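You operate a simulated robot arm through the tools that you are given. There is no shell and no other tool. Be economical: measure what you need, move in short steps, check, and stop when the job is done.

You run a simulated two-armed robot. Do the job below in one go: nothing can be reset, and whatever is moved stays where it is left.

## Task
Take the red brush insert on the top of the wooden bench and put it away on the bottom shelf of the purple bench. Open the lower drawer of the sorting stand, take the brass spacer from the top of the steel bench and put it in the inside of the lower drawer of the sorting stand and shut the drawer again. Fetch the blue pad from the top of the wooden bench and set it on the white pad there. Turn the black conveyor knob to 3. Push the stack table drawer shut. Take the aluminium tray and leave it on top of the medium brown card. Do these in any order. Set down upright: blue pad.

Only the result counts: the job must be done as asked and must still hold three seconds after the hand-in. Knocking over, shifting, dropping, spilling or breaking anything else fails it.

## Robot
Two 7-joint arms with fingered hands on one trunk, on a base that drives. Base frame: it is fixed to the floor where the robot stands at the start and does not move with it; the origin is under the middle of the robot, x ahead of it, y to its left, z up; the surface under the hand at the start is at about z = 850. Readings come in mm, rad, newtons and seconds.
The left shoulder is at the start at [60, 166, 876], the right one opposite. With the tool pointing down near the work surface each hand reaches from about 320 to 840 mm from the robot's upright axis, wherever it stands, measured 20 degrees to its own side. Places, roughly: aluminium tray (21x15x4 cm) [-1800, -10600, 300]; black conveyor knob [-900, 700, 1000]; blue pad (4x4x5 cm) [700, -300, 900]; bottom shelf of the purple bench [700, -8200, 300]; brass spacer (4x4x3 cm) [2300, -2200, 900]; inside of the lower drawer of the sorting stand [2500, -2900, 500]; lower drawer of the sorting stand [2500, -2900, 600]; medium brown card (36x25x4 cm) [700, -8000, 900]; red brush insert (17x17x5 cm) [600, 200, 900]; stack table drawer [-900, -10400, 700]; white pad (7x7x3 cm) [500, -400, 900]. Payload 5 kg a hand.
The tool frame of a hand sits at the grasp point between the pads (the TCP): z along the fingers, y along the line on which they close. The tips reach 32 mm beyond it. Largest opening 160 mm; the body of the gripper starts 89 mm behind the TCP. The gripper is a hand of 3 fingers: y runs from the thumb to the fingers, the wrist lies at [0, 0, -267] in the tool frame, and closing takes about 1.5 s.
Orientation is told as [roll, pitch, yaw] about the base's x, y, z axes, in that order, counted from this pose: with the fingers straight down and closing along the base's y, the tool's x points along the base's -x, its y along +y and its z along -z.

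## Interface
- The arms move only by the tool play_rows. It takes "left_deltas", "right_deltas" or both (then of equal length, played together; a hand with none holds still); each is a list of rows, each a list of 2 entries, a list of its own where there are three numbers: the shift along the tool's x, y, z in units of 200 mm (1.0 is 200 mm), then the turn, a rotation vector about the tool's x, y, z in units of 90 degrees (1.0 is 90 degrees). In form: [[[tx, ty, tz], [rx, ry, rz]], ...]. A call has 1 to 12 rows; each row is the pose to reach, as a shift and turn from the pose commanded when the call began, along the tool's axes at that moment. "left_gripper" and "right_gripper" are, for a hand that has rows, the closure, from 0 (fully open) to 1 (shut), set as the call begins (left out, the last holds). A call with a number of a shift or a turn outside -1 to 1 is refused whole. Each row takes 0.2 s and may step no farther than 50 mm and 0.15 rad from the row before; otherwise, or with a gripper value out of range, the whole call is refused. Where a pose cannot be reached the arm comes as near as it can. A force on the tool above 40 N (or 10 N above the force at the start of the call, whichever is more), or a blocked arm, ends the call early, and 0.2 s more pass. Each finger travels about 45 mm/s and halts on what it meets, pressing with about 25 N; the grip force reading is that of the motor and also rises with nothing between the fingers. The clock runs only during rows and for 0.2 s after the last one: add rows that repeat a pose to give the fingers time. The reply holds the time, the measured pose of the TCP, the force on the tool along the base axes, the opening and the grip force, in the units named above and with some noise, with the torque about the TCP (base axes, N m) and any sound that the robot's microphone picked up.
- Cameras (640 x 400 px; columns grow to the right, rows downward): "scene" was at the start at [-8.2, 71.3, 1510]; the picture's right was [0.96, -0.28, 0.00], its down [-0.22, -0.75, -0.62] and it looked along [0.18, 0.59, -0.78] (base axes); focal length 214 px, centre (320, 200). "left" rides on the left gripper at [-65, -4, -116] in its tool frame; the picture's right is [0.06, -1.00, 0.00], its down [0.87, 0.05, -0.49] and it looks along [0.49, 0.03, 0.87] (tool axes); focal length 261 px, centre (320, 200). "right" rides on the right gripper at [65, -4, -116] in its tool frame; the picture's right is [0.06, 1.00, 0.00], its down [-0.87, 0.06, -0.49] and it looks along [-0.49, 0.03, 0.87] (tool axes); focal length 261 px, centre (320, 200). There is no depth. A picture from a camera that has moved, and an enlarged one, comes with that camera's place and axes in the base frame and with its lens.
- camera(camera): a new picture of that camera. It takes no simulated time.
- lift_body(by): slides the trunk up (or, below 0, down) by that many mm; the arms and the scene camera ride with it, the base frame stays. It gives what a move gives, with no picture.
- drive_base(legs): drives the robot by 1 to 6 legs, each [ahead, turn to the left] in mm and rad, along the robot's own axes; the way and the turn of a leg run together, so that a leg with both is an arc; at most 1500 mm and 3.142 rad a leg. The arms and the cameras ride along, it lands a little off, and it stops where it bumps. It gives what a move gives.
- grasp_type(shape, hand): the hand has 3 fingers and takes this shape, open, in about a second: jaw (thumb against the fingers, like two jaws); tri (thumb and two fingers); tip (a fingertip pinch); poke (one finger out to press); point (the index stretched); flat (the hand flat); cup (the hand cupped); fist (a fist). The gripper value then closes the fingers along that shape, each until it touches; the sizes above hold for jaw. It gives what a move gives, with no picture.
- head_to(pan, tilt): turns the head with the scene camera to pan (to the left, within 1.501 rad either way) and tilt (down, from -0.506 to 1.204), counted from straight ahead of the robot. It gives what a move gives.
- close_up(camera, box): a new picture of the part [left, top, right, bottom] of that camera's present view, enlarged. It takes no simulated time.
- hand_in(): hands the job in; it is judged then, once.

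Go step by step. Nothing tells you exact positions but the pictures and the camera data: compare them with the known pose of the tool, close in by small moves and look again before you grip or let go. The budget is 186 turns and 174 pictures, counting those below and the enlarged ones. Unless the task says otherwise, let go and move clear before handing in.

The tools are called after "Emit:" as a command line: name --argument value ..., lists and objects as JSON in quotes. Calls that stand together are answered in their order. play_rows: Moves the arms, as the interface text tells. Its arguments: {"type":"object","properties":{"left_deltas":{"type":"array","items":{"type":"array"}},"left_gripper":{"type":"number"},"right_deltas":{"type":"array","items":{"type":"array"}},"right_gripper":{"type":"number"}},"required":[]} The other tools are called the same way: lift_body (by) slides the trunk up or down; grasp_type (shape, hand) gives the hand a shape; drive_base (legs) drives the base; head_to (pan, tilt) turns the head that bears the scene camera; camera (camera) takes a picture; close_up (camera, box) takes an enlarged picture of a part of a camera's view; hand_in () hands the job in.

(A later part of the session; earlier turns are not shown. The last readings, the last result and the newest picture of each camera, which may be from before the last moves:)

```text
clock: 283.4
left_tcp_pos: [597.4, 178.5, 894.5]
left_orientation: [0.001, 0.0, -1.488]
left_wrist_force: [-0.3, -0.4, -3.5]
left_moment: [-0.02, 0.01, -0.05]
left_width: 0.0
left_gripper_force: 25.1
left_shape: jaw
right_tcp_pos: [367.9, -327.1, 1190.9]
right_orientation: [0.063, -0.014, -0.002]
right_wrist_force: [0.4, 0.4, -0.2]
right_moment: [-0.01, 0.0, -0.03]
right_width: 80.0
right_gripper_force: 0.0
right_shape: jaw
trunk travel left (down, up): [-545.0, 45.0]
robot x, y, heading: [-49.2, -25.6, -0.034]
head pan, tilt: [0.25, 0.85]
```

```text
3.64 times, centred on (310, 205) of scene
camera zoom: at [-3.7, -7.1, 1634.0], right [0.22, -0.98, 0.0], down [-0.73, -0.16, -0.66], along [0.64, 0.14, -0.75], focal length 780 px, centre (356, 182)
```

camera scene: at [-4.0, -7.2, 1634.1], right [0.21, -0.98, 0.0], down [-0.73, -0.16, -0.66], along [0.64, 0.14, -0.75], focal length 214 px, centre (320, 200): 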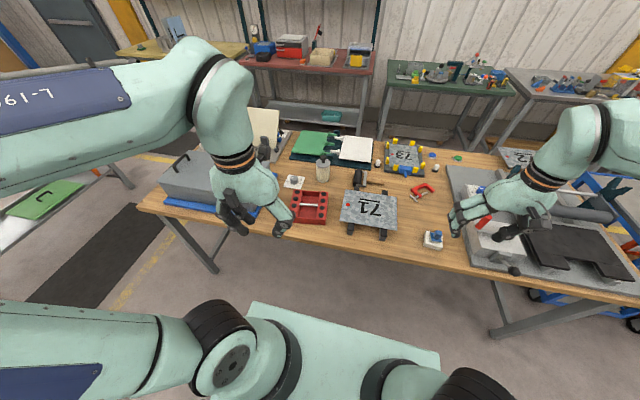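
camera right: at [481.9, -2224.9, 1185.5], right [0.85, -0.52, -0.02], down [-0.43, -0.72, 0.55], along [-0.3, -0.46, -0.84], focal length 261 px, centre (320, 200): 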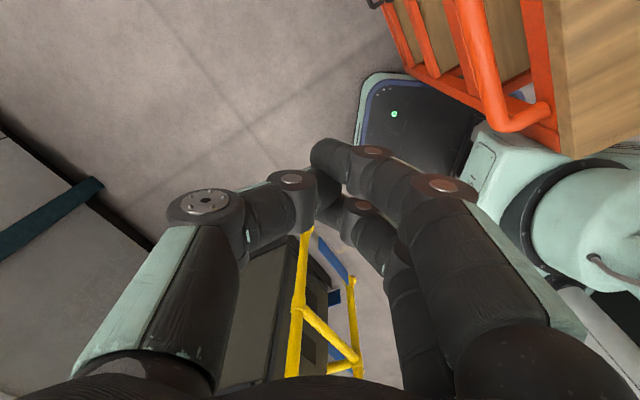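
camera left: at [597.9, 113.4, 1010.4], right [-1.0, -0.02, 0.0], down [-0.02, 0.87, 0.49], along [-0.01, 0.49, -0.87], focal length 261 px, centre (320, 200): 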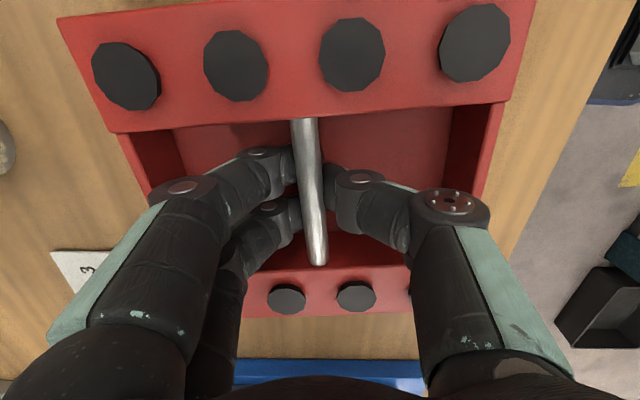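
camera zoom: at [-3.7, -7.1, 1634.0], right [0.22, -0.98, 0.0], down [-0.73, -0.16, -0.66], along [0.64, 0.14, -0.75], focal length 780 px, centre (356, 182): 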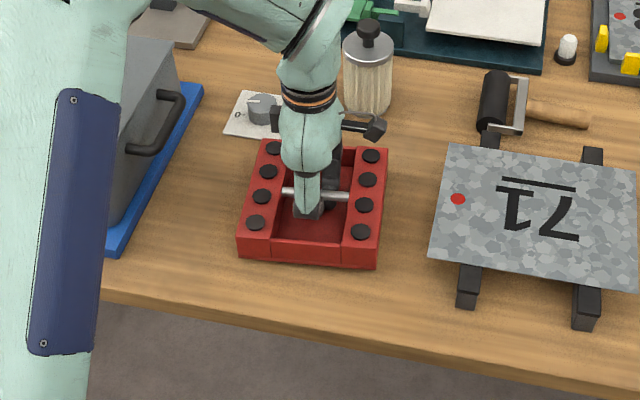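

The fingertips closed beneath the bar (width 0). I'll reopen, rise 18 mm and regrip so the pads hold the bar.

Emit:
play_rows --left_deltas '[[[0, 0, 0], [0, 0, 0]], [[0, 0, 0], [0, 0, 0]], [[0, 0, 0], [0, 0, 0]], [[0, 0, 0], [0, 0, 0]], [[0, 0, -0.05], [0, 0, 0]], [[0, 0, -0.09], [0, 0, 0]], [[0, 0, -0.09], [0, 0, 0]]]' --left_gripper 0.6

Emit:
play_rows --left_deltas '[[[0, 0, 0], [0, 0, 0]], [[0, 0, 0], [0, 0, 0]], [[0, 0, 0], [0, 0, 0]], [[0, 0, 0], [0, 0, 0]], [[0, 0, 0], [0, 0, 0]], [[0, 0, 0], [0, 0, 0]]]' --left_gripper 1.0

Emit:
camera --camera "left"

```text
clock: 285.0
left_tcp_pos: [596.4, 178.4, 913.3]
left_orientation: [0.0, 0.003, -1.486]
left_wrist_force: [-0.4, 0.6, 0.6]
left_moment: [0.03, 0.04, 0.04]
left_width: 63.2
left_gripper_force: 0.1
left_shape: jaw
right_tcp_pos: [367.9, -328.0, 1193.0]
right_orientation: [0.063, -0.014, -0.001]
right_wrist_force: [0.3, 0.6, -0.1]
right_moment: [0.0, -0.01, -0.01]
right_width: 80.1
right_gripper_force: 0.1
right_shape: jaw
trunk travel left (down, up): [-545.0, 45.0]
robot x, y, heading: [-53.5, -24.0, -0.034]
head pan, tilt: [0.25, 0.85]
```

```text
clock: 286.4
left_tcp_pos: [597.3, 178.9, 915.8]
left_orientation: [0.005, -0.001, -1.486]
left_wrist_force: [1.9, 0.8, 15.5]
left_moment: [0.02, -0.13, 0.12]
left_width: 0.7
left_gripper_force: 24.9
left_shape: jaw
right_tcp_pos: [366.6, -328.2, 1191.1]
right_orientation: [0.064, -0.015, -0.002]
right_wrist_force: [-0.1, 0.4, -0.5]
right_moment: [0.0, 0.0, -0.03]
right_width: 79.9
right_gripper_force: 0.1
right_shape: jaw
trunk travel left (down, up): [-545.0, 45.0]
robot x, y, heading: [-51.2, -25.5, -0.029]
head pan, tilt: [0.25, 0.85]
```

```text
68 pictures are left
camera left: at [598.0, 113.1, 1031.3], right [-1.0, -0.02, 0.0], down [-0.02, 0.87, 0.49], along [-0.01, 0.49, -0.87], focal length 261 px, centre (320, 200)
```

left: 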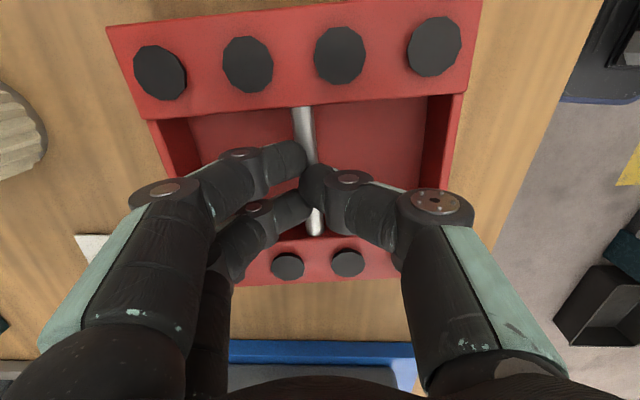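

That is too high (tips press on top of the bar). The first height was right; regripping slightly above it.

Emit:
play_rows --left_deltas '[[[0, 0, 0], [0, 0, 0]], [[0, 0, 0], [0, 0, 0]], [[0, 0, 0], [0, 0, 0]], [[0, 0, 0], [0, 0, 0]], [[0, 0, 0.04], [0, 0, 0]], [[0, 0, 0.083], [0, 0, 0]], [[0, 0, 0.083], [0, 0, 0]]]' --left_gripper 0.6

Emit:
play_rows --left_deltas '[[[0, 0, 0], [0, 0, 0]], [[0, 0, 0], [0, 0, 0]], [[0, 0, 0], [0, 0, 0]], [[0, 0, 0], [0, 0, 0]], [[0, 0, 0], [0, 0, 0]], [[0, 0, 0], [0, 0, 0]]]' --left_gripper 1.0

Emit:
play_rows --left_deltas '[[[0, 0, -0.05], [0, 0, 0]], [[0, 0, -0.15], [0, 0, 0]], [[0, 0, -0.15], [0, 0, 0]], [[0, 0, -0.15], [0, 0, 0]]]'

Emit:
close_up --camera "scene" --box '[250, 150, 370, 260]'

```text
clock: 288.0
left_tcp_pos: [596.0, 177.7, 896.7]
left_orientation: [0.0, 0.0, -1.487]
left_wrist_force: [0.2, 0.4, 0.4]
left_moment: [0.0, 0.01, -0.01]
left_width: 63.7
left_gripper_force: 0.2
left_shape: jaw
right_tcp_pos: [367.6, -328.0, 1191.0]
right_orientation: [0.066, -0.015, -0.001]
right_wrist_force: [-0.7, 0.0, -0.6]
right_moment: [0.0, 0.0, -0.02]
right_width: 80.0
right_gripper_force: 0.1
right_shape: jaw
trunk travel left (down, up): [-545.0, 45.0]
robot x, y, heading: [-48.9, -25.0, -0.033]
head pan, tilt: [0.25, 0.85]
```

```text
clock: 289.4
left_tcp_pos: [596.6, 178.8, 897.0]
left_orientation: [0.001, 0.002, -1.487]
left_wrist_force: [0.4, 0.6, 0.3]
left_moment: [-0.01, 0.0, -0.02]
left_width: 4.6
left_gripper_force: 25.3
left_shape: jaw
right_tcp_pos: [367.7, -327.1, 1192.0]
right_orientation: [0.064, -0.014, -0.002]
right_wrist_force: [-0.2, 0.8, -0.1]
right_moment: [-0.02, 0.03, 0.02]
right_width: 80.0
right_gripper_force: 0.1
right_shape: jaw
trunk travel left (down, up): [-545.0, 45.0]
robot x, y, heading: [-52.1, -27.9, -0.036]
head pan, tilt: [0.25, 0.85]
```

```text
clock: 290.4
left_tcp_pos: [596.8, 178.3, 927.1]
left_orientation: [0.0, 0.002, -1.485]
left_wrist_force: [-0.6, 0.8, -2.9]
left_moment: [0.0, 0.06, 0.01]
left_width: 4.5
left_gripper_force: 24.8
left_shape: jaw
right_tcp_pos: [367.4, -328.0, 1191.3]
right_orientation: [0.064, -0.016, -0.003]
right_wrist_force: [-0.2, 0.0, 0.2]
right_moment: [0.02, 0.01, -0.03]
right_width: 80.0
right_gripper_force: 0.1
right_shape: jaw
trunk travel left (down, up): [-545.0, 45.0]
robot x, y, heading: [-51.7, -24.6, -0.029]
head pan, tilt: [0.25, 0.85]
```

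```text
3.64 times, centred on (310, 205) of scene
camera zoom: at [-3.8, -7.2, 1634.1], right [0.22, -0.98, 0.0], down [-0.73, -0.16, -0.66], along [0.64, 0.14, -0.75], focal length 780 px, centre (356, 182)
```

zoom: 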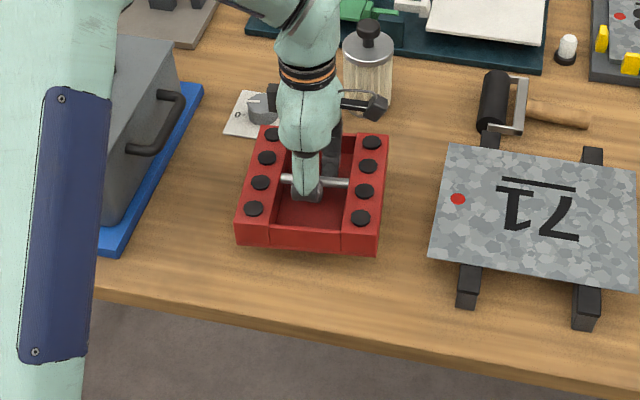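

The insert is lifted level (≈0.3 kg). Raise it further and draw it back toward the robot.

Emit:
play_rows --left_deltas '[[[0, 0, -0.2], [0, 0, 0]], [[0, 0, -0.4], [0, 0, 0]], [[0, 0, -0.6], [0, 0, 0]], [[0, 0, -0.8], [0, 0, 0]], [[0, -0.15, -0.95], [0, 0, 0]], [[0, -0.35, -1], [0, 0, 0]], [[0, -0.55, -1], [0, 0, 0]], [[0, -0.75, -1], [0, 0, 0]], [[0, -0.95, -1], [0, 0, 0]]]'

Emit:
drive_base --legs '[[-150, 0], [0, -1.536], [1500, 0], [1500, 0], [1500, 0]]'

Emit:
head_to --pan 0 --tilt 0.3

Emit:
camera --camera "scene"

```text
clock: 292.4
left_tcp_pos: [407.2, 164.0, 1129.3]
left_orientation: [0.003, 0.0, -1.486]
left_wrist_force: [-1.3, 0.2, -4.1]
left_moment: [0.0, -0.03, -0.01]
left_width: 4.3
left_gripper_force: 25.1
left_shape: jaw
right_tcp_pos: [367.6, -329.0, 1192.0]
right_orientation: [0.065, -0.013, -0.001]
right_wrist_force: [0.5, -0.1, 0.9]
right_moment: [-0.06, -0.02, 0.01]
right_width: 79.8
right_gripper_force: 0.2
right_shape: jaw
trunk travel left (down, up): [-545.0, 45.0]
robot x, y, heading: [-47.9, -24.2, -0.033]
head pan, tilt: [0.25, 0.85]
```

```text
clock: 309.3
left_tcp_pos: [-156.8, -3011.3, 1125.4]
left_orientation: [-0.023, 0.004, -3.084]
left_wrist_force: [1.9, 5.7, -5.1]
left_moment: [0.33, -0.01, -0.34]
left_width: 2.9
left_gripper_force: 25.6
left_shape: jaw
right_tcp_pos: [-648.6, -2959.7, 1192.0]
right_orientation: [0.062, -0.016, -1.609]
right_wrist_force: [1.4, -1.3, -0.2]
right_moment: [0.03, 0.07, 0.01]
right_width: 79.9
right_gripper_force: 0.1
right_shape: jaw
trunk travel left (down, up): [-545.0, 45.0]
robot x, y, heading: [-332.1, -2553.1, -1.636]
head pan, tilt: [0.25, 0.85]
stopped in leg 4: the force on the tool passed its limit at 64 N (the readings are from after the stop); the commanded pose is now the measured one
```

```text
clock: 310.2
left_tcp_pos: [-158.2, -3010.0, 1127.1]
left_orientation: [-0.02, 0.007, -3.085]
left_wrist_force: [7.9, 14.1, -1.9]
left_moment: [0.5, -0.26, -0.29]
left_width: 2.8
left_gripper_force: 24.8
left_shape: jaw
right_tcp_pos: [-650.8, -2957.4, 1191.7]
right_orientation: [0.066, -0.017, -1.61]
right_wrist_force: [-0.4, -0.1, -0.4]
right_moment: [0.0, -0.01, -0.03]
right_width: 79.8
right_gripper_force: 0.0
right_shape: jaw
trunk travel left (down, up): [-545.0, 45.0]
robot x, y, heading: [-333.2, -2550.9, -1.64]
head pan, tilt: [0.0, 0.3]
```

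```text
66 pictures are left
camera scene: at [-335.2, -2615.1, 1682.4], right [-1.0, 0.07, 0.0], down [0.02, 0.29, -0.96], along [-0.06, -0.95, -0.3], focal length 214 px, centre (320, 200)
```

scene: 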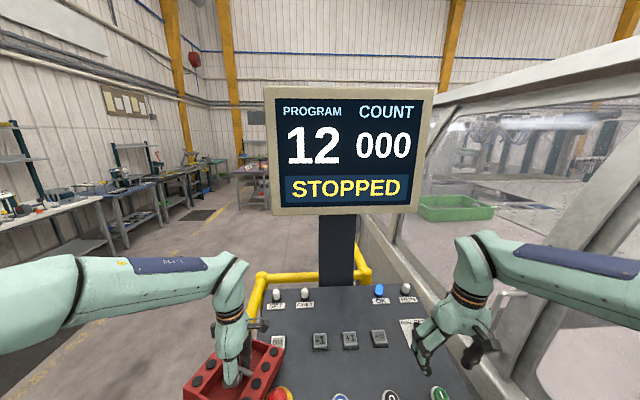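

I drove too far into the control station and the insert bumped something; backing off straight and inspecting.

Emit:
drive_base --legs '[[-500, 0]]'

Emit:
head_to --pan 0.1 --tilt 0.55

Emit:
camera --camera "scene"

Emit:
camera --camera "left"

```text
clock: 313.2
left_tcp_pos: [-127.4, -2514.8, 1127.7]
left_orientation: [-0.02, 0.006, -3.09]
left_wrist_force: [0.1, -0.5, -3.7]
left_moment: [0.03, 0.02, 0.0]
left_width: 1.5
left_gripper_force: 24.9
left_shape: jaw
right_tcp_pos: [-619.2, -2461.1, 1191.1]
right_orientation: [0.064, -0.012, -1.615]
right_wrist_force: [0.6, 0.4, 0.3]
right_moment: [-0.02, -0.01, 0.01]
right_width: 80.0
right_gripper_force: 0.1
right_shape: jaw
trunk travel left (down, up): [-545.0, 45.0]
robot x, y, heading: [-296.8, -2057.2, -1.64]
head pan, tilt: [0.0, 0.3]
```

```text
clock: 313.9
left_tcp_pos: [-128.3, -2516.1, 1126.3]
left_orientation: [-0.019, 0.008, -3.092]
left_wrist_force: [0.3, 0.0, -3.9]
left_moment: [0.03, -0.01, -0.01]
left_width: 1.5
left_gripper_force: 25.3
left_shape: jaw
right_tcp_pos: [-620.8, -2461.5, 1190.8]
right_orientation: [0.064, -0.014, -1.615]
right_wrist_force: [0.7, -0.3, 0.7]
right_moment: [-0.02, 0.01, -0.02]
right_width: 79.8
right_gripper_force: 0.0
right_shape: jaw
trunk travel left (down, up): [-545.0, 45.0]
robot x, y, heading: [-294.8, -2052.9, -1.639]
head pan, tilt: [0.099, 0.55]
```

```text
65 pictures are left
camera scene: at [-292.9, -2116.8, 1659.5], right [-1.0, -0.03, 0.0], down [-0.01, 0.52, -0.85], along [0.02, -0.85, -0.52], focal length 214 px, centre (320, 200)
```

scene: 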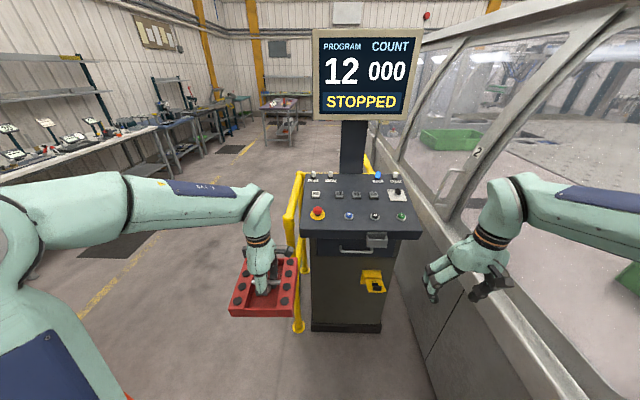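

```text
64 pictures are left
camera left: at [-194.2, -2516.5, 1241.3], right [0.01, 1.0, 0.02], down [0.87, -0.02, 0.5], along [0.5, 0.01, -0.87], focal length 261 px, centre (320, 200)
```

left: 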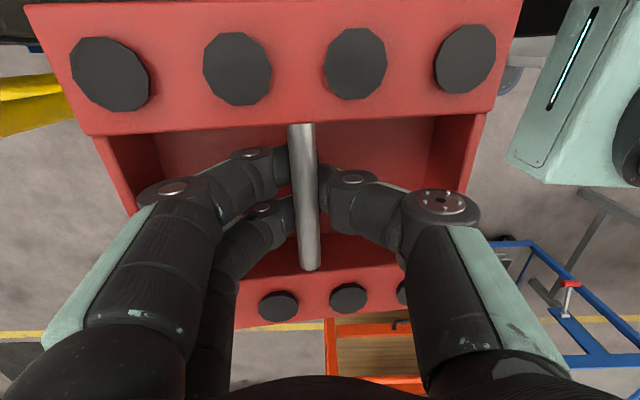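

The insert is still firmly held and the console is unchanged. Now driving the proper corridor between the console rail and the cart toward the purple bench.

Emit:
drive_base --legs '[[0, 0.769], [1108, 0], [0, -0.701], [1500, 0]]'

Emit:
head_to --pan 0 --tilt 0.25

Emit:
camera --camera "scene"

```text
clock: 330.7
left_tcp_pos: [739.5, -4843.0, 1125.9]
left_orientation: [-0.022, 0.007, -2.96]
left_wrist_force: [-0.2, -0.4, -4.6]
left_moment: [0.04, 0.0, 0.01]
left_width: 1.3
left_gripper_force: 25.3
left_shape: jaw
right_tcp_pos: [243.5, -4854.1, 1191.0]
right_orientation: [0.063, -0.013, -1.486]
right_wrist_force: [-0.2, -1.4, 0.4]
right_moment: [0.02, 0.01, -0.01]
right_width: 79.8
right_gripper_force: 0.0
right_shape: jaw
trunk travel left (down, up): [-545.0, 45.0]
robot x, y, heading: [511.8, -4405.7, -1.509]
head pan, tilt: [0.099, 0.55]
```

```text
clock: 331.5
left_tcp_pos: [738.8, -4841.8, 1126.5]
left_orientation: [-0.021, 0.006, -2.96]
left_wrist_force: [-0.6, 0.7, -3.7]
left_moment: [0.03, 0.01, -0.02]
left_width: 1.6
left_gripper_force: 24.9
left_shape: jaw
right_tcp_pos: [243.6, -4852.9, 1192.3]
right_orientation: [0.065, -0.014, -1.486]
right_wrist_force: [-0.5, 0.2, 0.5]
right_moment: [-0.05, -0.01, -0.01]
right_width: 80.0
right_gripper_force: 0.1
right_shape: jaw
trunk travel left (down, up): [-545.0, 45.0]
robot x, y, heading: [509.2, -4411.4, -1.514]
head pan, tilt: [0.0, 0.25]
```

```text
63 pictures are left
camera scene: at [514.3, -4474.0, 1687.1], right [-1.0, -0.06, 0.0], down [-0.01, 0.25, -0.97], along [0.06, -0.97, -0.25], focal length 214 px, centre (320, 200)
```

scene: 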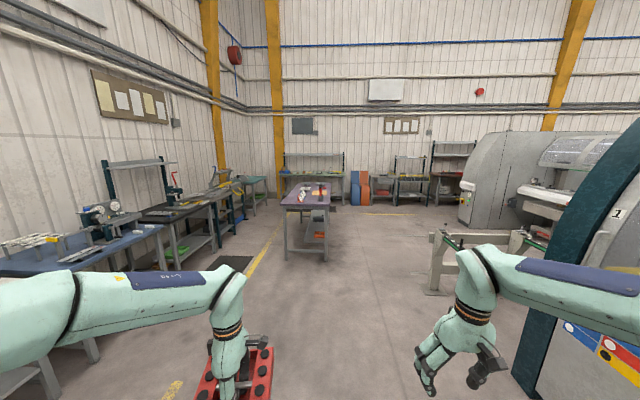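

The purple bench is ahead; I'll come along its free −x side and look at its bottom shelf.

Emit:
drive_base --legs '[[0, -0.248], [1500, 0], [1440, 0], [0, 1.0]]'

Emit:
head_to --pan 0.0 --tilt 0.6

Emit:
camera --camera "scene"

```text
clock: 349.4
left_tcp_pos: [420.8, -7474.2, 1126.4]
left_orientation: [-0.019, 0.006, -2.206]
left_wrist_force: [0.3, -0.3, -4.4]
left_moment: [-0.02, 0.01, 0.04]
left_width: 1.2
left_gripper_force: 25.1
left_shape: jaw
right_tcp_pos: [65.7, -7821.2, 1191.1]
right_orientation: [0.067, -0.015, -0.731]
right_wrist_force: [-0.2, 0.3, 0.8]
right_moment: [-0.03, 0.02, 0.02]
right_width: 80.1
right_gripper_force: 0.0
right_shape: jaw
trunk travel left (down, up): [-545.0, 45.0]
robot x, y, heading: [-46.6, -7316.4, -0.755]
head pan, tilt: [0.0, 0.25]
```

```text
clock: 350.2
left_tcp_pos: [421.1, -7475.3, 1125.8]
left_orientation: [-0.019, 0.007, -2.207]
left_wrist_force: [-1.1, -0.1, -4.1]
left_moment: [0.01, 0.04, -0.02]
left_width: 1.3
left_gripper_force: 25.4
left_shape: jaw
right_tcp_pos: [67.2, -7822.3, 1190.8]
right_orientation: [0.065, -0.012, -0.731]
right_wrist_force: [-0.7, -0.5, -0.2]
right_moment: [0.0, 0.01, -0.01]
right_width: 80.1
right_gripper_force: 0.0
right_shape: jaw
trunk travel left (down, up): [-545.0, 45.0]
robot x, y, heading: [-46.4, -7317.9, -0.757]
head pan, tilt: [0.0, 0.6]
```

```text
62 pictures are left
camera scene: at [-0.5, -7356.8, 1655.0], right [-0.69, -0.73, 0.0], down [-0.41, 0.39, -0.83], along [0.6, -0.57, -0.56], focal length 214 px, centre (320, 200)
```

scene: 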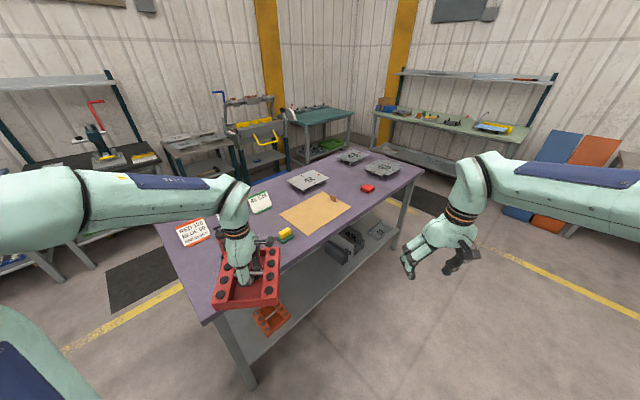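

The shelf is free between y≈−7720 and −8250; bench front edge x≈570. I'll stage in front of it, facing +x, extend the left arm and retract the right.

Emit:
drive_base --legs '[[0, -1.006], [807, 0], [0, 1.763]]'

Emit:
play_rows --left_deltas '[[[0, 0.15, 0], [0, 0, 0]], [[0, 0.3, 0], [0, 0, 0]], [[0, 0.45, 0.1], [0, 0, 0]], [[0, 0.6, 0.2], [0, 0, 0]], [[0, 0.75, 0.4], [0, 0, 0]], [[0, 0.85, 0.6], [0, 0, 0]]]' --right_deltas '[[[0.1, 0, 0], [0, 0, 0]], [[0.2, 0, 0], [0, 0, 0]], [[0.3, 0, 0], [0, 0, 0]], [[0.4, 0, 0], [0, 0, 0]], [[0.5, 0, 0], [0, 0, 0]], [[0.6, 0, 0], [0, 0, 0]]]'

Emit:
lift_body --by -545

Emit:
head_to --pan 0.15 --tilt 0.55

Emit:
camera --camera "scene"

```text
clock: 361.6
left_tcp_pos: [244.0, -7899.0, 1125.8]
left_orientation: [-0.019, 0.007, -1.428]
left_wrist_force: [0.0, 0.2, -3.9]
left_moment: [-0.04, 0.03, -0.04]
left_width: 1.2
left_gripper_force: 25.3
left_shape: jaw
right_tcp_pos: [236.3, -8393.4, 1192.1]
right_orientation: [0.065, -0.012, 0.05]
right_wrist_force: [1.0, 0.4, 0.3]
right_moment: [0.03, 0.0, -0.01]
right_width: 80.2
right_gripper_force: 0.0
right_shape: jaw
trunk travel left (down, up): [-545.0, 45.0]
robot x, y, heading: [-199.2, -8115.9, 0.022]
head pan, tilt: [0.0, 0.6]
```

```text
clock: 363.0
left_tcp_pos: [410.2, -7874.2, 1000.6]
left_orientation: [-0.02, 0.007, -1.427]
left_wrist_force: [0.3, 0.0, -3.8]
left_moment: [-0.01, 0.05, -0.02]
left_width: 1.3
left_gripper_force: 25.2
left_shape: jaw
right_tcp_pos: [116.2, -8399.2, 1188.6]
right_orientation: [0.064, -0.013, 0.05]
right_wrist_force: [0.0, 0.5, 0.6]
right_moment: [-0.01, -0.01, 0.03]
right_width: 80.0
right_gripper_force: 0.0
right_shape: jaw
trunk travel left (down, up): [-545.0, 45.0]
robot x, y, heading: [-198.7, -8115.1, 0.015]
head pan, tilt: [0.0, 0.6]
```

```text
refused: -545 is not a number from -400 to 400
```

```text
clock: 363.7
left_tcp_pos: [410.2, -7874.2, 1001.9]
left_orientation: [-0.021, 0.008, -1.427]
left_wrist_force: [-0.2, 0.2, -3.3]
left_moment: [0.0, 0.03, 0.02]
left_width: 1.3
left_gripper_force: 25.4
left_shape: jaw
right_tcp_pos: [116.7, -8399.8, 1188.6]
right_orientation: [0.065, -0.013, 0.051]
right_wrist_force: [-0.3, -0.1, -0.4]
right_moment: [0.04, -0.03, 0.0]
right_width: 79.7
right_gripper_force: 0.0
right_shape: jaw
trunk travel left (down, up): [-545.0, 45.0]
robot x, y, heading: [-197.5, -8112.9, 0.023]
head pan, tilt: [0.15, 0.55]
```

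```text
61 pictures are left
camera scene: at [-137.6, -8097.5, 1659.4], right [0.17, -0.99, 0.0], down [-0.52, -0.09, -0.85], along [0.84, 0.14, -0.52], focal length 214 px, centre (320, 200)
```

scene: 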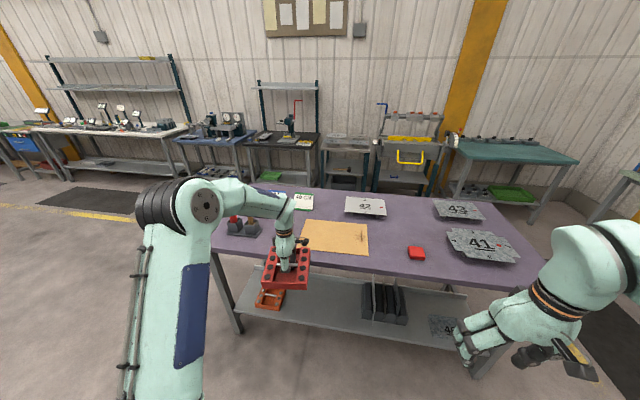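

Emit:
lift_body --by -400

Emit:
lift_body --by -140

Emit:
camera --camera "scene"

Emit:
camera --camera "left"

```text
clock: 367.5
left_tcp_pos: [409.3, -7874.7, 602.2]
left_orientation: [-0.023, 0.007, -1.429]
left_wrist_force: [1.4, 0.5, -3.9]
left_moment: [-0.04, 0.02, 0.01]
left_width: 1.3
left_gripper_force: 25.5
left_shape: jaw
right_tcp_pos: [116.9, -8398.7, 789.2]
right_orientation: [0.065, -0.013, 0.05]
right_wrist_force: [-0.3, 0.8, -0.3]
right_moment: [0.0, 0.01, -0.04]
right_width: 79.9
right_gripper_force: 0.0
right_shape: jaw
trunk travel left (down, up): [-145.0, 445.0]
robot x, y, heading: [-199.6, -8111.6, 0.022]
head pan, tilt: [0.15, 0.55]
```

```text
clock: 369.2
left_tcp_pos: [410.0, -7873.5, 461.8]
left_orientation: [-0.019, 0.009, -1.428]
left_wrist_force: [0.4, 0.2, -4.2]
left_moment: [-0.03, 0.06, 0.03]
left_width: 1.1
left_gripper_force: 24.6
left_shape: jaw
right_tcp_pos: [118.0, -8398.6, 648.6]
right_orientation: [0.065, -0.015, 0.049]
right_wrist_force: [0.6, 0.0, 0.3]
right_moment: [0.01, -0.02, 0.02]
right_width: 80.1
right_gripper_force: 0.1
right_shape: jaw
trunk travel left (down, up): [-5.0, 585.0]
robot x, y, heading: [-197.9, -8112.5, 0.027]
head pan, tilt: [0.15, 0.55]
```

```text
60 pictures are left
camera scene: at [-137.8, -8097.4, 1119.5], right [0.17, -0.99, 0.0], down [-0.52, -0.09, -0.85], along [0.84, 0.15, -0.52], focal length 214 px, centre (320, 200)
```

scene: 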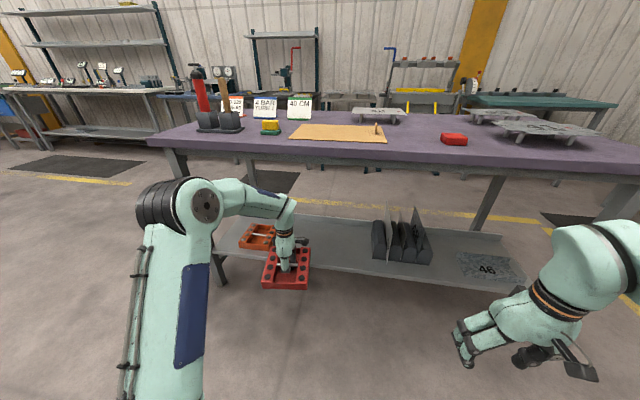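

```text
59 pictures are left
camera left: at [417.2, -7939.7, 577.0], right [-1.0, -0.08, 0.02], down [-0.06, 0.87, 0.5], along [-0.06, 0.49, -0.87], focal length 261 px, centre (320, 200)
```

left: 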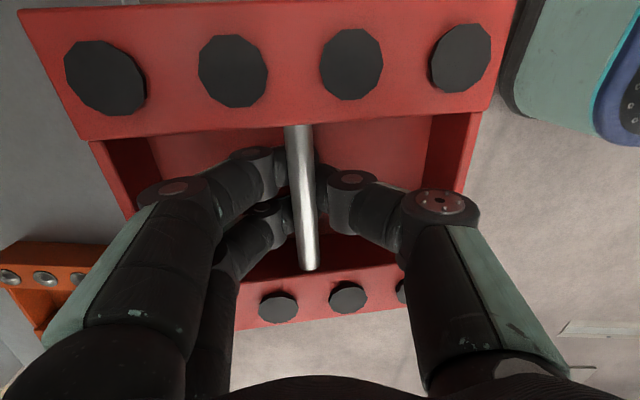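

Shelf surface is at z≈277, its edge at x≈574. I'll lower the hand to z≈352 first (bottom ~28 mm above shelf level), then drive in.

Emit:
play_rows --left_deltas '[[[0, 0, 0.15], [0, 0, 0]], [[0, 0, 0.3], [0, 0, 0]], [[0, 0, 0.45], [0, 0, 0]], [[0, 0, 0.54], [0, 0, 0]]]'

Emit:
close_up --camera "scene" --box '[140, 120, 460, 320]'

```text
clock: 370.2
left_tcp_pos: [406.4, -7871.9, 354.3]
left_orientation: [-0.02, 0.007, -1.427]
left_wrist_force: [0.3, 0.3, -3.7]
left_moment: [-0.01, 0.03, -0.01]
left_width: 1.2
left_gripper_force: 24.7
left_shape: jaw
right_tcp_pos: [117.2, -8399.1, 649.1]
right_orientation: [0.066, -0.014, 0.048]
right_wrist_force: [0.3, -0.5, -0.5]
right_moment: [0.0, -0.01, -0.02]
right_width: 79.8
right_gripper_force: 0.0
right_shape: jaw
trunk travel left (down, up): [-5.0, 585.0]
robot x, y, heading: [-197.3, -8109.5, 0.02]
head pan, tilt: [0.15, 0.55]
```

```text
2.00 times, centred on (300, 220) of scene
camera zoom: at [-137.9, -8097.5, 1119.5], right [0.17, -0.99, 0.0], down [-0.52, -0.09, -0.85], along [0.84, 0.15, -0.52], focal length 429 px, centre (360, 160)
```

zoom: 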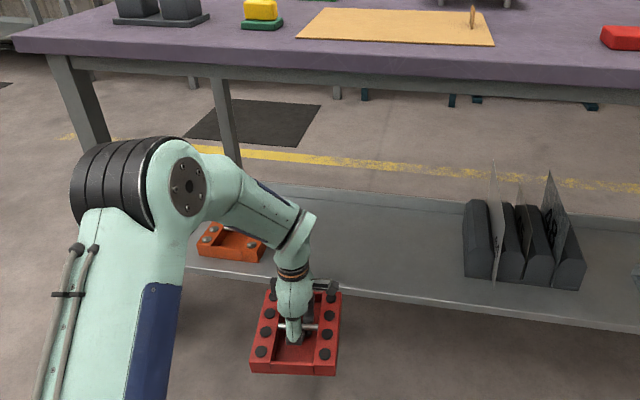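

The elbow would come near the bench top if I only drive; so extend the arm further first and drive less.

Emit:
play_rows --left_deltas '[[[-0.019, 0.13, 0], [0, 0, 0]], [[-0.038, 0.26, 0], [0, 0, 0]], [[-0.057, 0.39, 0], [0, 0, 0]], [[-0.075, 0.52, 0], [0, 0, 0]]]'

Emit:
drive_base --legs '[[100, 0]]'

Emit:
camera --camera "scene"

Emit:
camera --camera "left"

```text
clock: 371.2
left_tcp_pos: [513.3, -7872.7, 349.8]
left_orientation: [-0.021, 0.007, -1.425]
left_wrist_force: [-0.1, 0.5, -3.2]
left_moment: [-0.03, 0.04, -0.03]
left_width: 1.2
left_gripper_force: 25.7
left_shape: jaw
right_tcp_pos: [116.3, -8399.3, 648.6]
right_orientation: [0.064, -0.013, 0.049]
right_wrist_force: [0.9, -0.3, -0.7]
right_moment: [0.04, 0.04, 0.02]
right_width: 80.1
right_gripper_force: 0.0
right_shape: jaw
trunk travel left (down, up): [-5.0, 585.0]
robot x, y, heading: [-197.9, -8112.2, 0.018]
head pan, tilt: [0.15, 0.55]
```

```text
clock: 372.3
left_tcp_pos: [613.2, -7870.6, 350.8]
left_orientation: [-0.02, 0.006, -1.428]
left_wrist_force: [0.0, -0.4, -3.7]
left_moment: [-0.03, 0.04, 0.01]
left_width: 1.3
left_gripper_force: 25.2
left_shape: jaw
right_tcp_pos: [216.1, -8397.4, 649.7]
right_orientation: [0.063, -0.015, 0.049]
right_wrist_force: [0.0, 1.4, -0.4]
right_moment: [0.02, -0.04, 0.03]
right_width: 79.8
right_gripper_force: 0.1
right_shape: jaw
trunk travel left (down, up): [-5.0, 585.0]
robot x, y, heading: [-96.7, -8106.5, 0.02]
head pan, tilt: [0.15, 0.55]
```

```text
57 pictures are left
camera scene: at [-38.5, -8095.4, 1119.5], right [0.17, -0.99, 0.0], down [-0.52, -0.09, -0.85], along [0.84, 0.15, -0.52], focal length 214 px, centre (320, 200)
```

scene: 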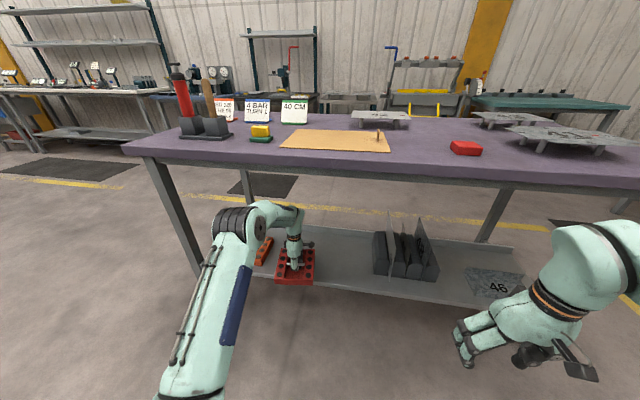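

```text
56 pictures are left
camera left: at [619.7, -7936.2, 466.3], right [-1.0, -0.08, 0.02], down [-0.06, 0.87, 0.5], along [-0.06, 0.49, -0.87], focal length 261 px, centre (320, 200)
```

left: 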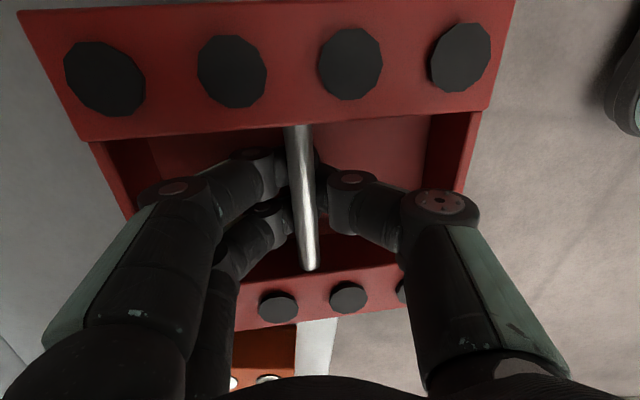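

Clear of everything. Driving in 85 mm more and lowering onto the shelf.

Emit:
drive_base --legs '[[85, 0]]'

Emit:
play_rows --left_deltas '[[[0, 0, 0.05], [0, 0, 0]], [[0, 0, 0.09], [0, 0, 0]], [[0, 0, 0.11], [0, 0, 0]], [[0, 0, 0.11], [0, 0, 0]]]'

Emit:
close_up --camera "scene" --box '[180, 180, 420, 320]'

```text
clock: 373.4
left_tcp_pos: [695.5, -7868.9, 350.6]
left_orientation: [-0.021, 0.007, -1.427]
left_wrist_force: [0.2, -0.1, -3.7]
left_moment: [-0.02, 0.03, 0.03]
left_width: 1.3
left_gripper_force: 25.0
left_shape: jaw
right_tcp_pos: [300.1, -8395.9, 649.5]
right_orientation: [0.065, -0.015, 0.047]
right_wrist_force: [-0.4, -0.1, 0.3]
right_moment: [0.01, -0.02, 0.03]
right_width: 79.8
right_gripper_force: 0.0
right_shape: jaw
trunk travel left (down, up): [-5.0, 585.0]
robot x, y, heading: [-17.8, -8107.3, 0.021]
head pan, tilt: [0.15, 0.55]
```

```text
clock: 374.5
left_tcp_pos: [698.4, -7868.8, 335.6]
left_orientation: [-0.012, 0.005, -1.426]
left_wrist_force: [-6.7, -0.3, 20.1]
left_moment: [-0.06, 0.33, 0.01]
left_width: 3.7
left_gripper_force: 25.2
left_shape: jaw
right_tcp_pos: [299.0, -8395.6, 648.6]
right_orientation: [0.068, -0.015, 0.049]
right_wrist_force: [0.0, 0.0, 0.0]
right_moment: [-0.01, 0.03, 0.01]
right_width: 79.9
right_gripper_force: 0.0
right_shape: jaw
trunk travel left (down, up): [-5.0, 585.0]
robot x, y, heading: [-13.0, -8103.9, 0.022]
head pan, tilt: [0.15, 0.55]
stopped in row 4 (left hand): the force on the tool passed its limit at 41 N (the readings are from after the stop); the commanded pose is now the measured one
```

```text
2.67 times, centred on (300, 250) of scene
camera zoom: at [43.6, -8094.1, 1119.4], right [0.17, -0.99, 0.0], down [-0.51, -0.09, -0.85], along [0.84, 0.15, -0.52], focal length 572 px, centre (373, 67)
```

zoom: 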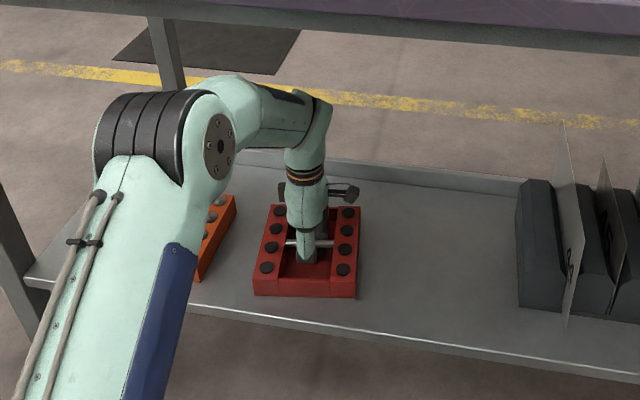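

Resting on the shelf, well inside the edge. Releasing, lifting 100 mm and backing out.

Emit:
play_rows --left_deltas '[[[0, 0, -0.01], [0, 0, 0]], [[0, 0, -0.01], [0, 0, 0]], [[0, 0, -0.01], [0, 0, 0]], [[0, 0, -0.01], [0, 0, 0]], [[0, 0, -0.12], [0, 0, 0]], [[0, 0, -0.25], [0, 0, 0]], [[0, 0, -0.38], [0, 0, 0]], [[0, 0, -0.5], [0, 0, 0]]]' --left_gripper 0.6

Emit:
drive_base --legs '[[-350, 0]]'

Emit:
close_up --camera "scene" --box '[180, 120, 420, 320]'

```text
clock: 376.3
left_tcp_pos: [698.6, -7869.1, 431.8]
left_orientation: [-0.015, 0.007, -1.427]
left_wrist_force: [1.1, -0.5, 0.5]
left_moment: [0.02, -0.02, 0.03]
left_width: 63.5
left_gripper_force: 0.1
left_shape: jaw
right_tcp_pos: [300.1, -8395.8, 648.8]
right_orientation: [0.067, -0.014, 0.051]
right_wrist_force: [0.1, -0.2, 0.8]
right_moment: [-0.01, 0.01, 0.02]
right_width: 79.4
right_gripper_force: 0.0
right_shape: jaw
trunk travel left (down, up): [-5.0, 585.0]
robot x, y, heading: [-13.7, -8110.5, 0.018]
head pan, tilt: [0.15, 0.55]
```

```text
clock: 378.6
left_tcp_pos: [344.3, -7878.7, 431.6]
left_orientation: [-0.012, 0.006, -1.429]
left_wrist_force: [0.1, -0.7, -1.1]
left_moment: [0.0, -0.01, -0.02]
left_width: 63.4
left_gripper_force: 0.0
left_shape: jaw
right_tcp_pos: [-56.2, -8403.7, 649.2]
right_orientation: [0.064, -0.014, 0.046]
right_wrist_force: [-0.7, 0.4, -0.7]
right_moment: [-0.01, -0.02, 0.0]
right_width: 79.9
right_gripper_force: 0.0
right_shape: jaw
trunk travel left (down, up): [-5.0, 585.0]
robot x, y, heading: [-369.8, -8114.8, 0.016]
head pan, tilt: [0.15, 0.55]
```

```text
2.00 times, centred on (300, 220) of scene
camera zoom: at [-310.4, -8101.0, 1119.5], right [0.17, -0.99, 0.0], down [-0.52, -0.09, -0.85], along [0.84, 0.14, -0.52], focal length 429 px, centre (360, 160)
```

zoom: 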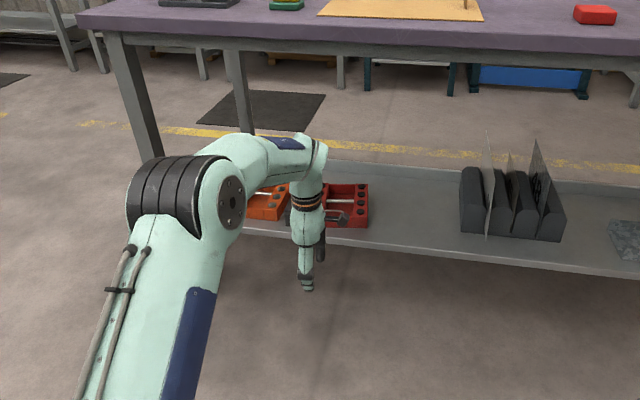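

The insert is put away on the bottom shelf. Folding the left arm and looking toward the stack table.

Emit:
play_rows --left_deltas '[[[0, -0.1, -0.1], [0, 0, -0.09]], [[0, -0.2, -0.2], [0, 0, -0.18]], [[0, -0.3, -0.3], [0, 0, -0.27]], [[0, -0.4, -0.4], [0, 0, -0.36]], [[0, -0.5, -0.5], [0, 0, -0.45]], [[0, -0.6, -0.6], [0, 0, -0.54]], [[0, -0.7, -0.7], [0, 0, -0.63]], [[0, -0.8, -0.8], [0, 0, -0.72]], [[0, -0.9, -0.9], [0, 0, -0.81]], [[0, -1.0, -1.0], [0, 0, -0.9]]]'

Emit:
lift_body --by 400

Emit:
drive_base --legs '[[0, -1.8], [700, 0]]'

Emit:
head_to --pan -0.1 --tilt 0.45

Emit:
camera --camera "scene"

```text
clock: 380.8
left_tcp_pos: [150.4, -7909.6, 634.7]
left_orientation: [0.005, 0.016, -0.013]
left_wrist_force: [0.9, -0.1, -0.2]
left_moment: [0.04, 0.05, 0.04]
left_width: 63.8
left_gripper_force: 0.0
left_shape: jaw
right_tcp_pos: [-56.0, -8403.8, 648.9]
right_orientation: [0.066, -0.014, 0.045]
right_wrist_force: [0.2, -0.2, -0.4]
right_moment: [0.01, 0.02, 0.03]
right_width: 79.8
right_gripper_force: 0.0
right_shape: jaw
trunk travel left (down, up): [-5.0, 585.0]
robot x, y, heading: [-372.6, -8115.0, 0.019]
head pan, tilt: [0.15, 0.55]
```

```text
clock: 384.6
left_tcp_pos: [149.7, -7909.6, 1034.1]
left_orientation: [0.002, 0.016, -0.016]
left_wrist_force: [-0.5, 0.0, 0.3]
left_moment: [0.05, 0.02, -0.01]
left_width: 63.4
left_gripper_force: 0.1
left_shape: jaw
right_tcp_pos: [-55.8, -8403.1, 1049.4]
right_orientation: [0.068, -0.015, 0.045]
right_wrist_force: [-0.8, 0.5, 1.0]
right_moment: [0.0, -0.02, 0.01]
right_width: 79.7
right_gripper_force: 0.1
right_shape: jaw
trunk travel left (down, up): [-405.0, 185.0]
robot x, y, heading: [-367.1, -8114.0, 0.023]
head pan, tilt: [0.15, 0.55]
```

```text
clock: 392.9
left_tcp_pos: [-461.3, -9346.4, 1034.5]
left_orientation: [0.004, 0.016, -1.845]
left_wrist_force: [-0.4, -0.2, -0.1]
left_moment: [0.01, -0.01, 0.01]
left_width: 63.6
left_gripper_force: 0.2
left_shape: jaw
right_tcp_pos: [-885.4, -9020.5, 1048.8]
right_orientation: [0.068, -0.014, -1.785]
right_wrist_force: [0.5, -0.6, -0.4]
right_moment: [0.06, 0.01, 0.01]
right_width: 79.7
right_gripper_force: 0.0
right_shape: jaw
trunk travel left (down, up): [-405.0, 185.0]
robot x, y, heading: [-526.4, -8790.0, -1.813]
head pan, tilt: [0.15, 0.55]
```

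```text
clock: 393.7
left_tcp_pos: [-461.3, -9347.1, 1036.0]
left_orientation: [0.003, 0.015, -1.844]
left_wrist_force: [-0.4, -0.2, -0.2]
left_moment: [-0.02, 0.01, 0.02]
left_width: 63.5
left_gripper_force: 0.1
left_shape: jaw
right_tcp_pos: [-885.3, -9020.4, 1049.2]
right_orientation: [0.067, -0.013, -1.784]
right_wrist_force: [-0.8, -0.4, 0.0]
right_moment: [-0.03, 0.04, -0.01]
right_width: 80.2
right_gripper_force: 0.1
right_shape: jaw
trunk travel left (down, up): [-405.0, 185.0]
robot x, y, heading: [-525.2, -8792.3, -1.813]
head pan, tilt: [-0.099, 0.45]
```

```text
53 pictures are left
camera scene: at [-549.5, -8849.4, 1528.5], right [-0.94, 0.33, 0.0], down [0.14, 0.41, -0.9], along [-0.3, -0.85, -0.44], focal length 214 px, centre (320, 200)
```

scene: 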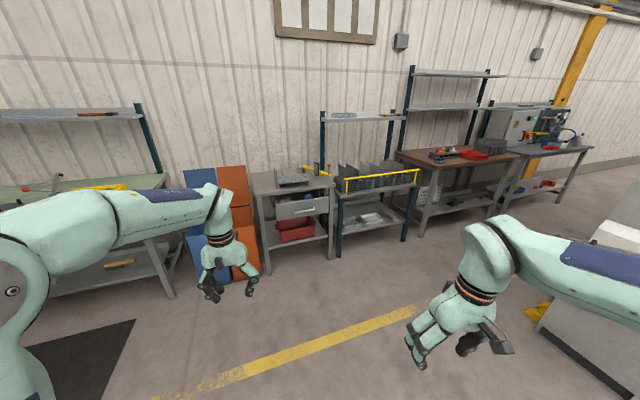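

Emit:
close_up --camera "scene" --box '[240, 140, 440, 280]'

```text
2.86 times, centred on (340, 210) of scene
camera zoom: at [-549.5, -8849.4, 1528.5], right [-0.94, 0.33, 0.0], down [0.14, 0.41, -0.9], along [-0.3, -0.85, -0.44], focal length 613 px, centre (263, 171)
```

zoom: 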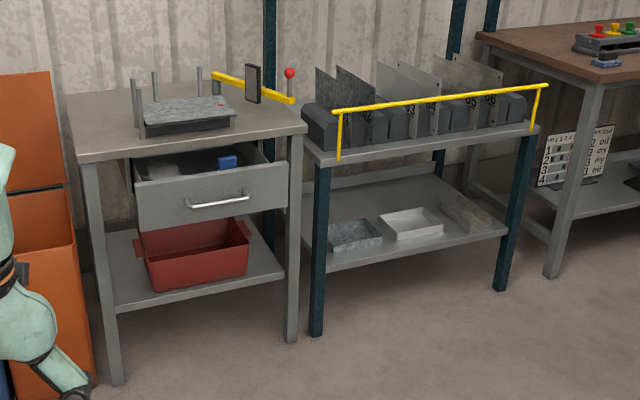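

The stack table drawer is open at around (-925,-10300,720); the aluminium tray is the middle one on the low shelf of the neighbouring rack. I'll line up the right hand with the drawer handle.

Emit:
drive_base --legs '[[0, 0.119], [700, 0], [0, 0.123]]'

Emit:
play_rows --right_deltas '[[[-0.2, 0, 0], [0, 0, 0]], [[-0.4, 0, 0], [0, 0, 0]], [[-0.6, 0, 0], [0, 0, 0]], [[-0.8, 0, 0], [0, 0, 0]], [[-1.0, 0, 0], [0, 0, 0]]]' --left_deltas '[[[0.2, 0, 0], [0, 0, 0]], [[0.4, 0, 0], [0, 0, 0]], [[0.6, 0, 0], [0, 0, 0]], [[0.8, 0, 0], [0, 0, 0]], [[1.0, 0, 0], [0, 0, 0]]]' --right_gripper 1.0

Emit:
lift_body --by -330

Emit:
head_to --pan -0.3 --tilt 0.6

Emit:
camera --camera "scene"

```text
clock: 398.7
left_tcp_pos: [-412.9, -10004.9, 1034.9]
left_orientation: [0.003, 0.016, -1.606]
left_wrist_force: [0.5, 0.0, -0.5]
left_moment: [0.0, 0.02, 0.02]
left_width: 63.4
left_gripper_force: 0.0
left_shape: jaw
right_tcp_pos: [-904.7, -9788.4, 1049.9]
right_orientation: [0.064, -0.014, -1.545]
right_wrist_force: [-0.2, -0.4, -0.2]
right_moment: [0.01, 0.03, -0.01]
right_width: 79.8
right_gripper_force: 0.0
right_shape: jaw
trunk travel left (down, up): [-405.0, 185.0]
robot x, y, heading: [-612.1, -9481.4, -1.57]
head pan, tilt: [-0.099, 0.45]
```

```text
clock: 399.9
left_tcp_pos: [-407.8, -9805.9, 1039.2]
left_orientation: [0.006, 0.016, -1.604]
left_wrist_force: [0.8, 0.0, 0.1]
left_moment: [0.01, -0.03, 0.0]
left_width: 63.6
left_gripper_force: 0.0
left_shape: jaw
right_tcp_pos: [-901.6, -9989.2, 1052.4]
right_orientation: [0.065, -0.014, -1.545]
right_wrist_force: [0.4, -0.3, -0.4]
right_moment: [0.0, -0.01, 0.03]
right_width: 0.1
right_gripper_force: 10.8
right_shape: jaw
trunk travel left (down, up): [-405.0, 185.0]
robot x, y, heading: [-610.6, -9478.3, -1.565]
head pan, tilt: [-0.099, 0.45]
```

```text
clock: 403.1
left_tcp_pos: [-409.0, -9805.3, 708.2]
left_orientation: [0.004, 0.016, -1.605]
left_wrist_force: [0.6, -0.7, -0.2]
left_moment: [0.01, -0.07, 0.01]
left_width: 63.8
left_gripper_force: 0.0
left_shape: jaw
right_tcp_pos: [-901.9, -9987.8, 723.3]
right_orientation: [0.066, -0.013, -1.544]
right_wrist_force: [-1.3, 0.1, 0.5]
right_moment: [-0.03, 0.0, 0.04]
right_width: 0.3
right_gripper_force: 25.3
right_shape: jaw
trunk travel left (down, up): [-75.0, 515.0]
robot x, y, heading: [-609.1, -9481.6, -1.57]
head pan, tilt: [-0.099, 0.45]
```

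```text
clock: 403.9
left_tcp_pos: [-409.5, -9806.1, 709.6]
left_orientation: [0.003, 0.014, -1.605]
left_wrist_force: [1.1, 0.6, -0.6]
left_moment: [-0.01, 0.03, 0.04]
left_width: 63.6
left_gripper_force: 0.0
left_shape: jaw
right_tcp_pos: [-902.7, -9987.8, 722.1]
right_orientation: [0.067, -0.014, -1.543]
right_wrist_force: [-0.2, 0.5, 0.2]
right_moment: [0.01, 0.0, -0.02]
right_width: 0.0
right_gripper_force: 24.6
right_shape: jaw
trunk travel left (down, up): [-75.0, 515.0]
robot x, y, heading: [-609.9, -9482.2, -1.572]
head pan, tilt: [-0.3, 0.6]
```

```text
51 pictures are left
camera scene: at [-636.0, -9537.3, 1185.0], right [-0.96, 0.3, 0.0], down [0.17, 0.54, -0.83], along [-0.24, -0.79, -0.56], focal length 214 px, centre (320, 200)
```

scene: 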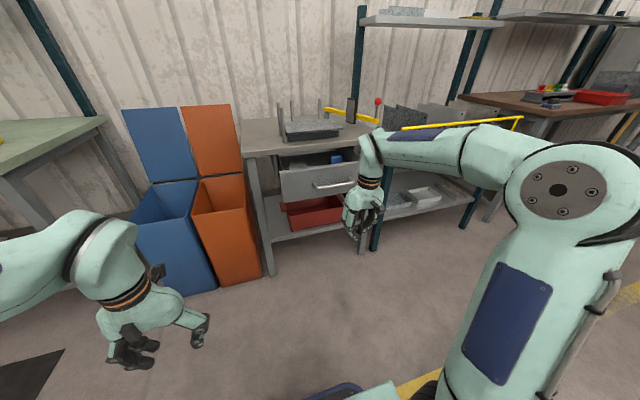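

Handle at about (-940,-10333,697). Small alignment, then drive forward to push.

Emit:
play_rows --right_deltas '[[[0, -0.08, 0.04], [0, 0, 0]], [[0, -0.16, 0.08], [0, 0, 0]]]'

Emit:
drive_base --legs '[[290, 0]]'

Emit:
close_up --camera "scene" --box '[240, 80, 440, 280]'

```text
clock: 404.4
left_tcp_pos: [-409.8, -9806.1, 708.5]
left_orientation: [0.004, 0.016, -1.605]
left_wrist_force: [0.5, 0.4, -0.1]
left_moment: [-0.01, 0.03, 0.0]
left_width: 63.6
left_gripper_force: 0.0
left_shape: jaw
right_tcp_pos: [-931.1, -9987.9, 704.5]
right_orientation: [0.067, -0.015, -1.545]
right_wrist_force: [0.1, -0.1, 0.0]
right_moment: [-0.02, 0.0, 0.02]
right_width: 0.1
right_gripper_force: 25.6
right_shape: jaw
trunk travel left (down, up): [-75.0, 515.0]
robot x, y, heading: [-612.0, -9484.6, -1.57]
head pan, tilt: [-0.3, 0.6]
```

```text
clock: 406.4
left_tcp_pos: [-408.2, -10096.4, 707.8]
left_orientation: [0.002, 0.014, -1.601]
left_wrist_force: [1.0, 0.4, 0.6]
left_moment: [0.0, 0.01, -0.01]
left_width: 63.5
left_gripper_force: 0.1
left_shape: jaw
right_tcp_pos: [-929.4, -10280.5, 704.0]
right_orientation: [0.065, -0.013, -1.542]
right_wrist_force: [-0.8, 1.1, 0.6]
right_moment: [-0.02, 0.01, 0.02]
right_width: 0.3
right_gripper_force: 25.4
right_shape: jaw
trunk travel left (down, up): [-75.0, 515.0]
robot x, y, heading: [-611.1, -9768.7, -1.571]
head pan, tilt: [-0.3, 0.6]
```

```text
2.00 times, centred on (340, 180) of scene
camera zoom: at [-635.5, -9828.3, 1185.0], right [-0.96, 0.29, 0.0], down [0.17, 0.54, -0.83], along [-0.24, -0.79, -0.56], focal length 429 px, centre (280, 240)
```

zoom: 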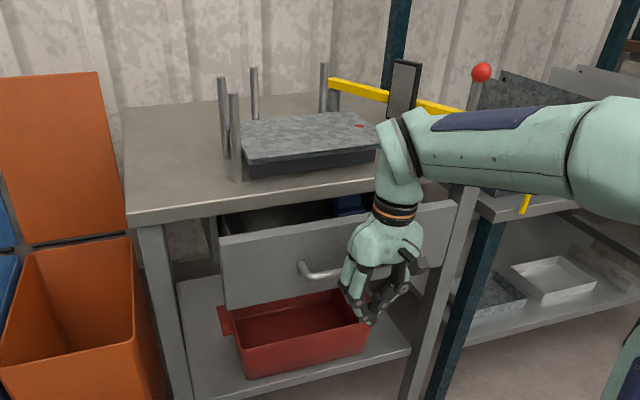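

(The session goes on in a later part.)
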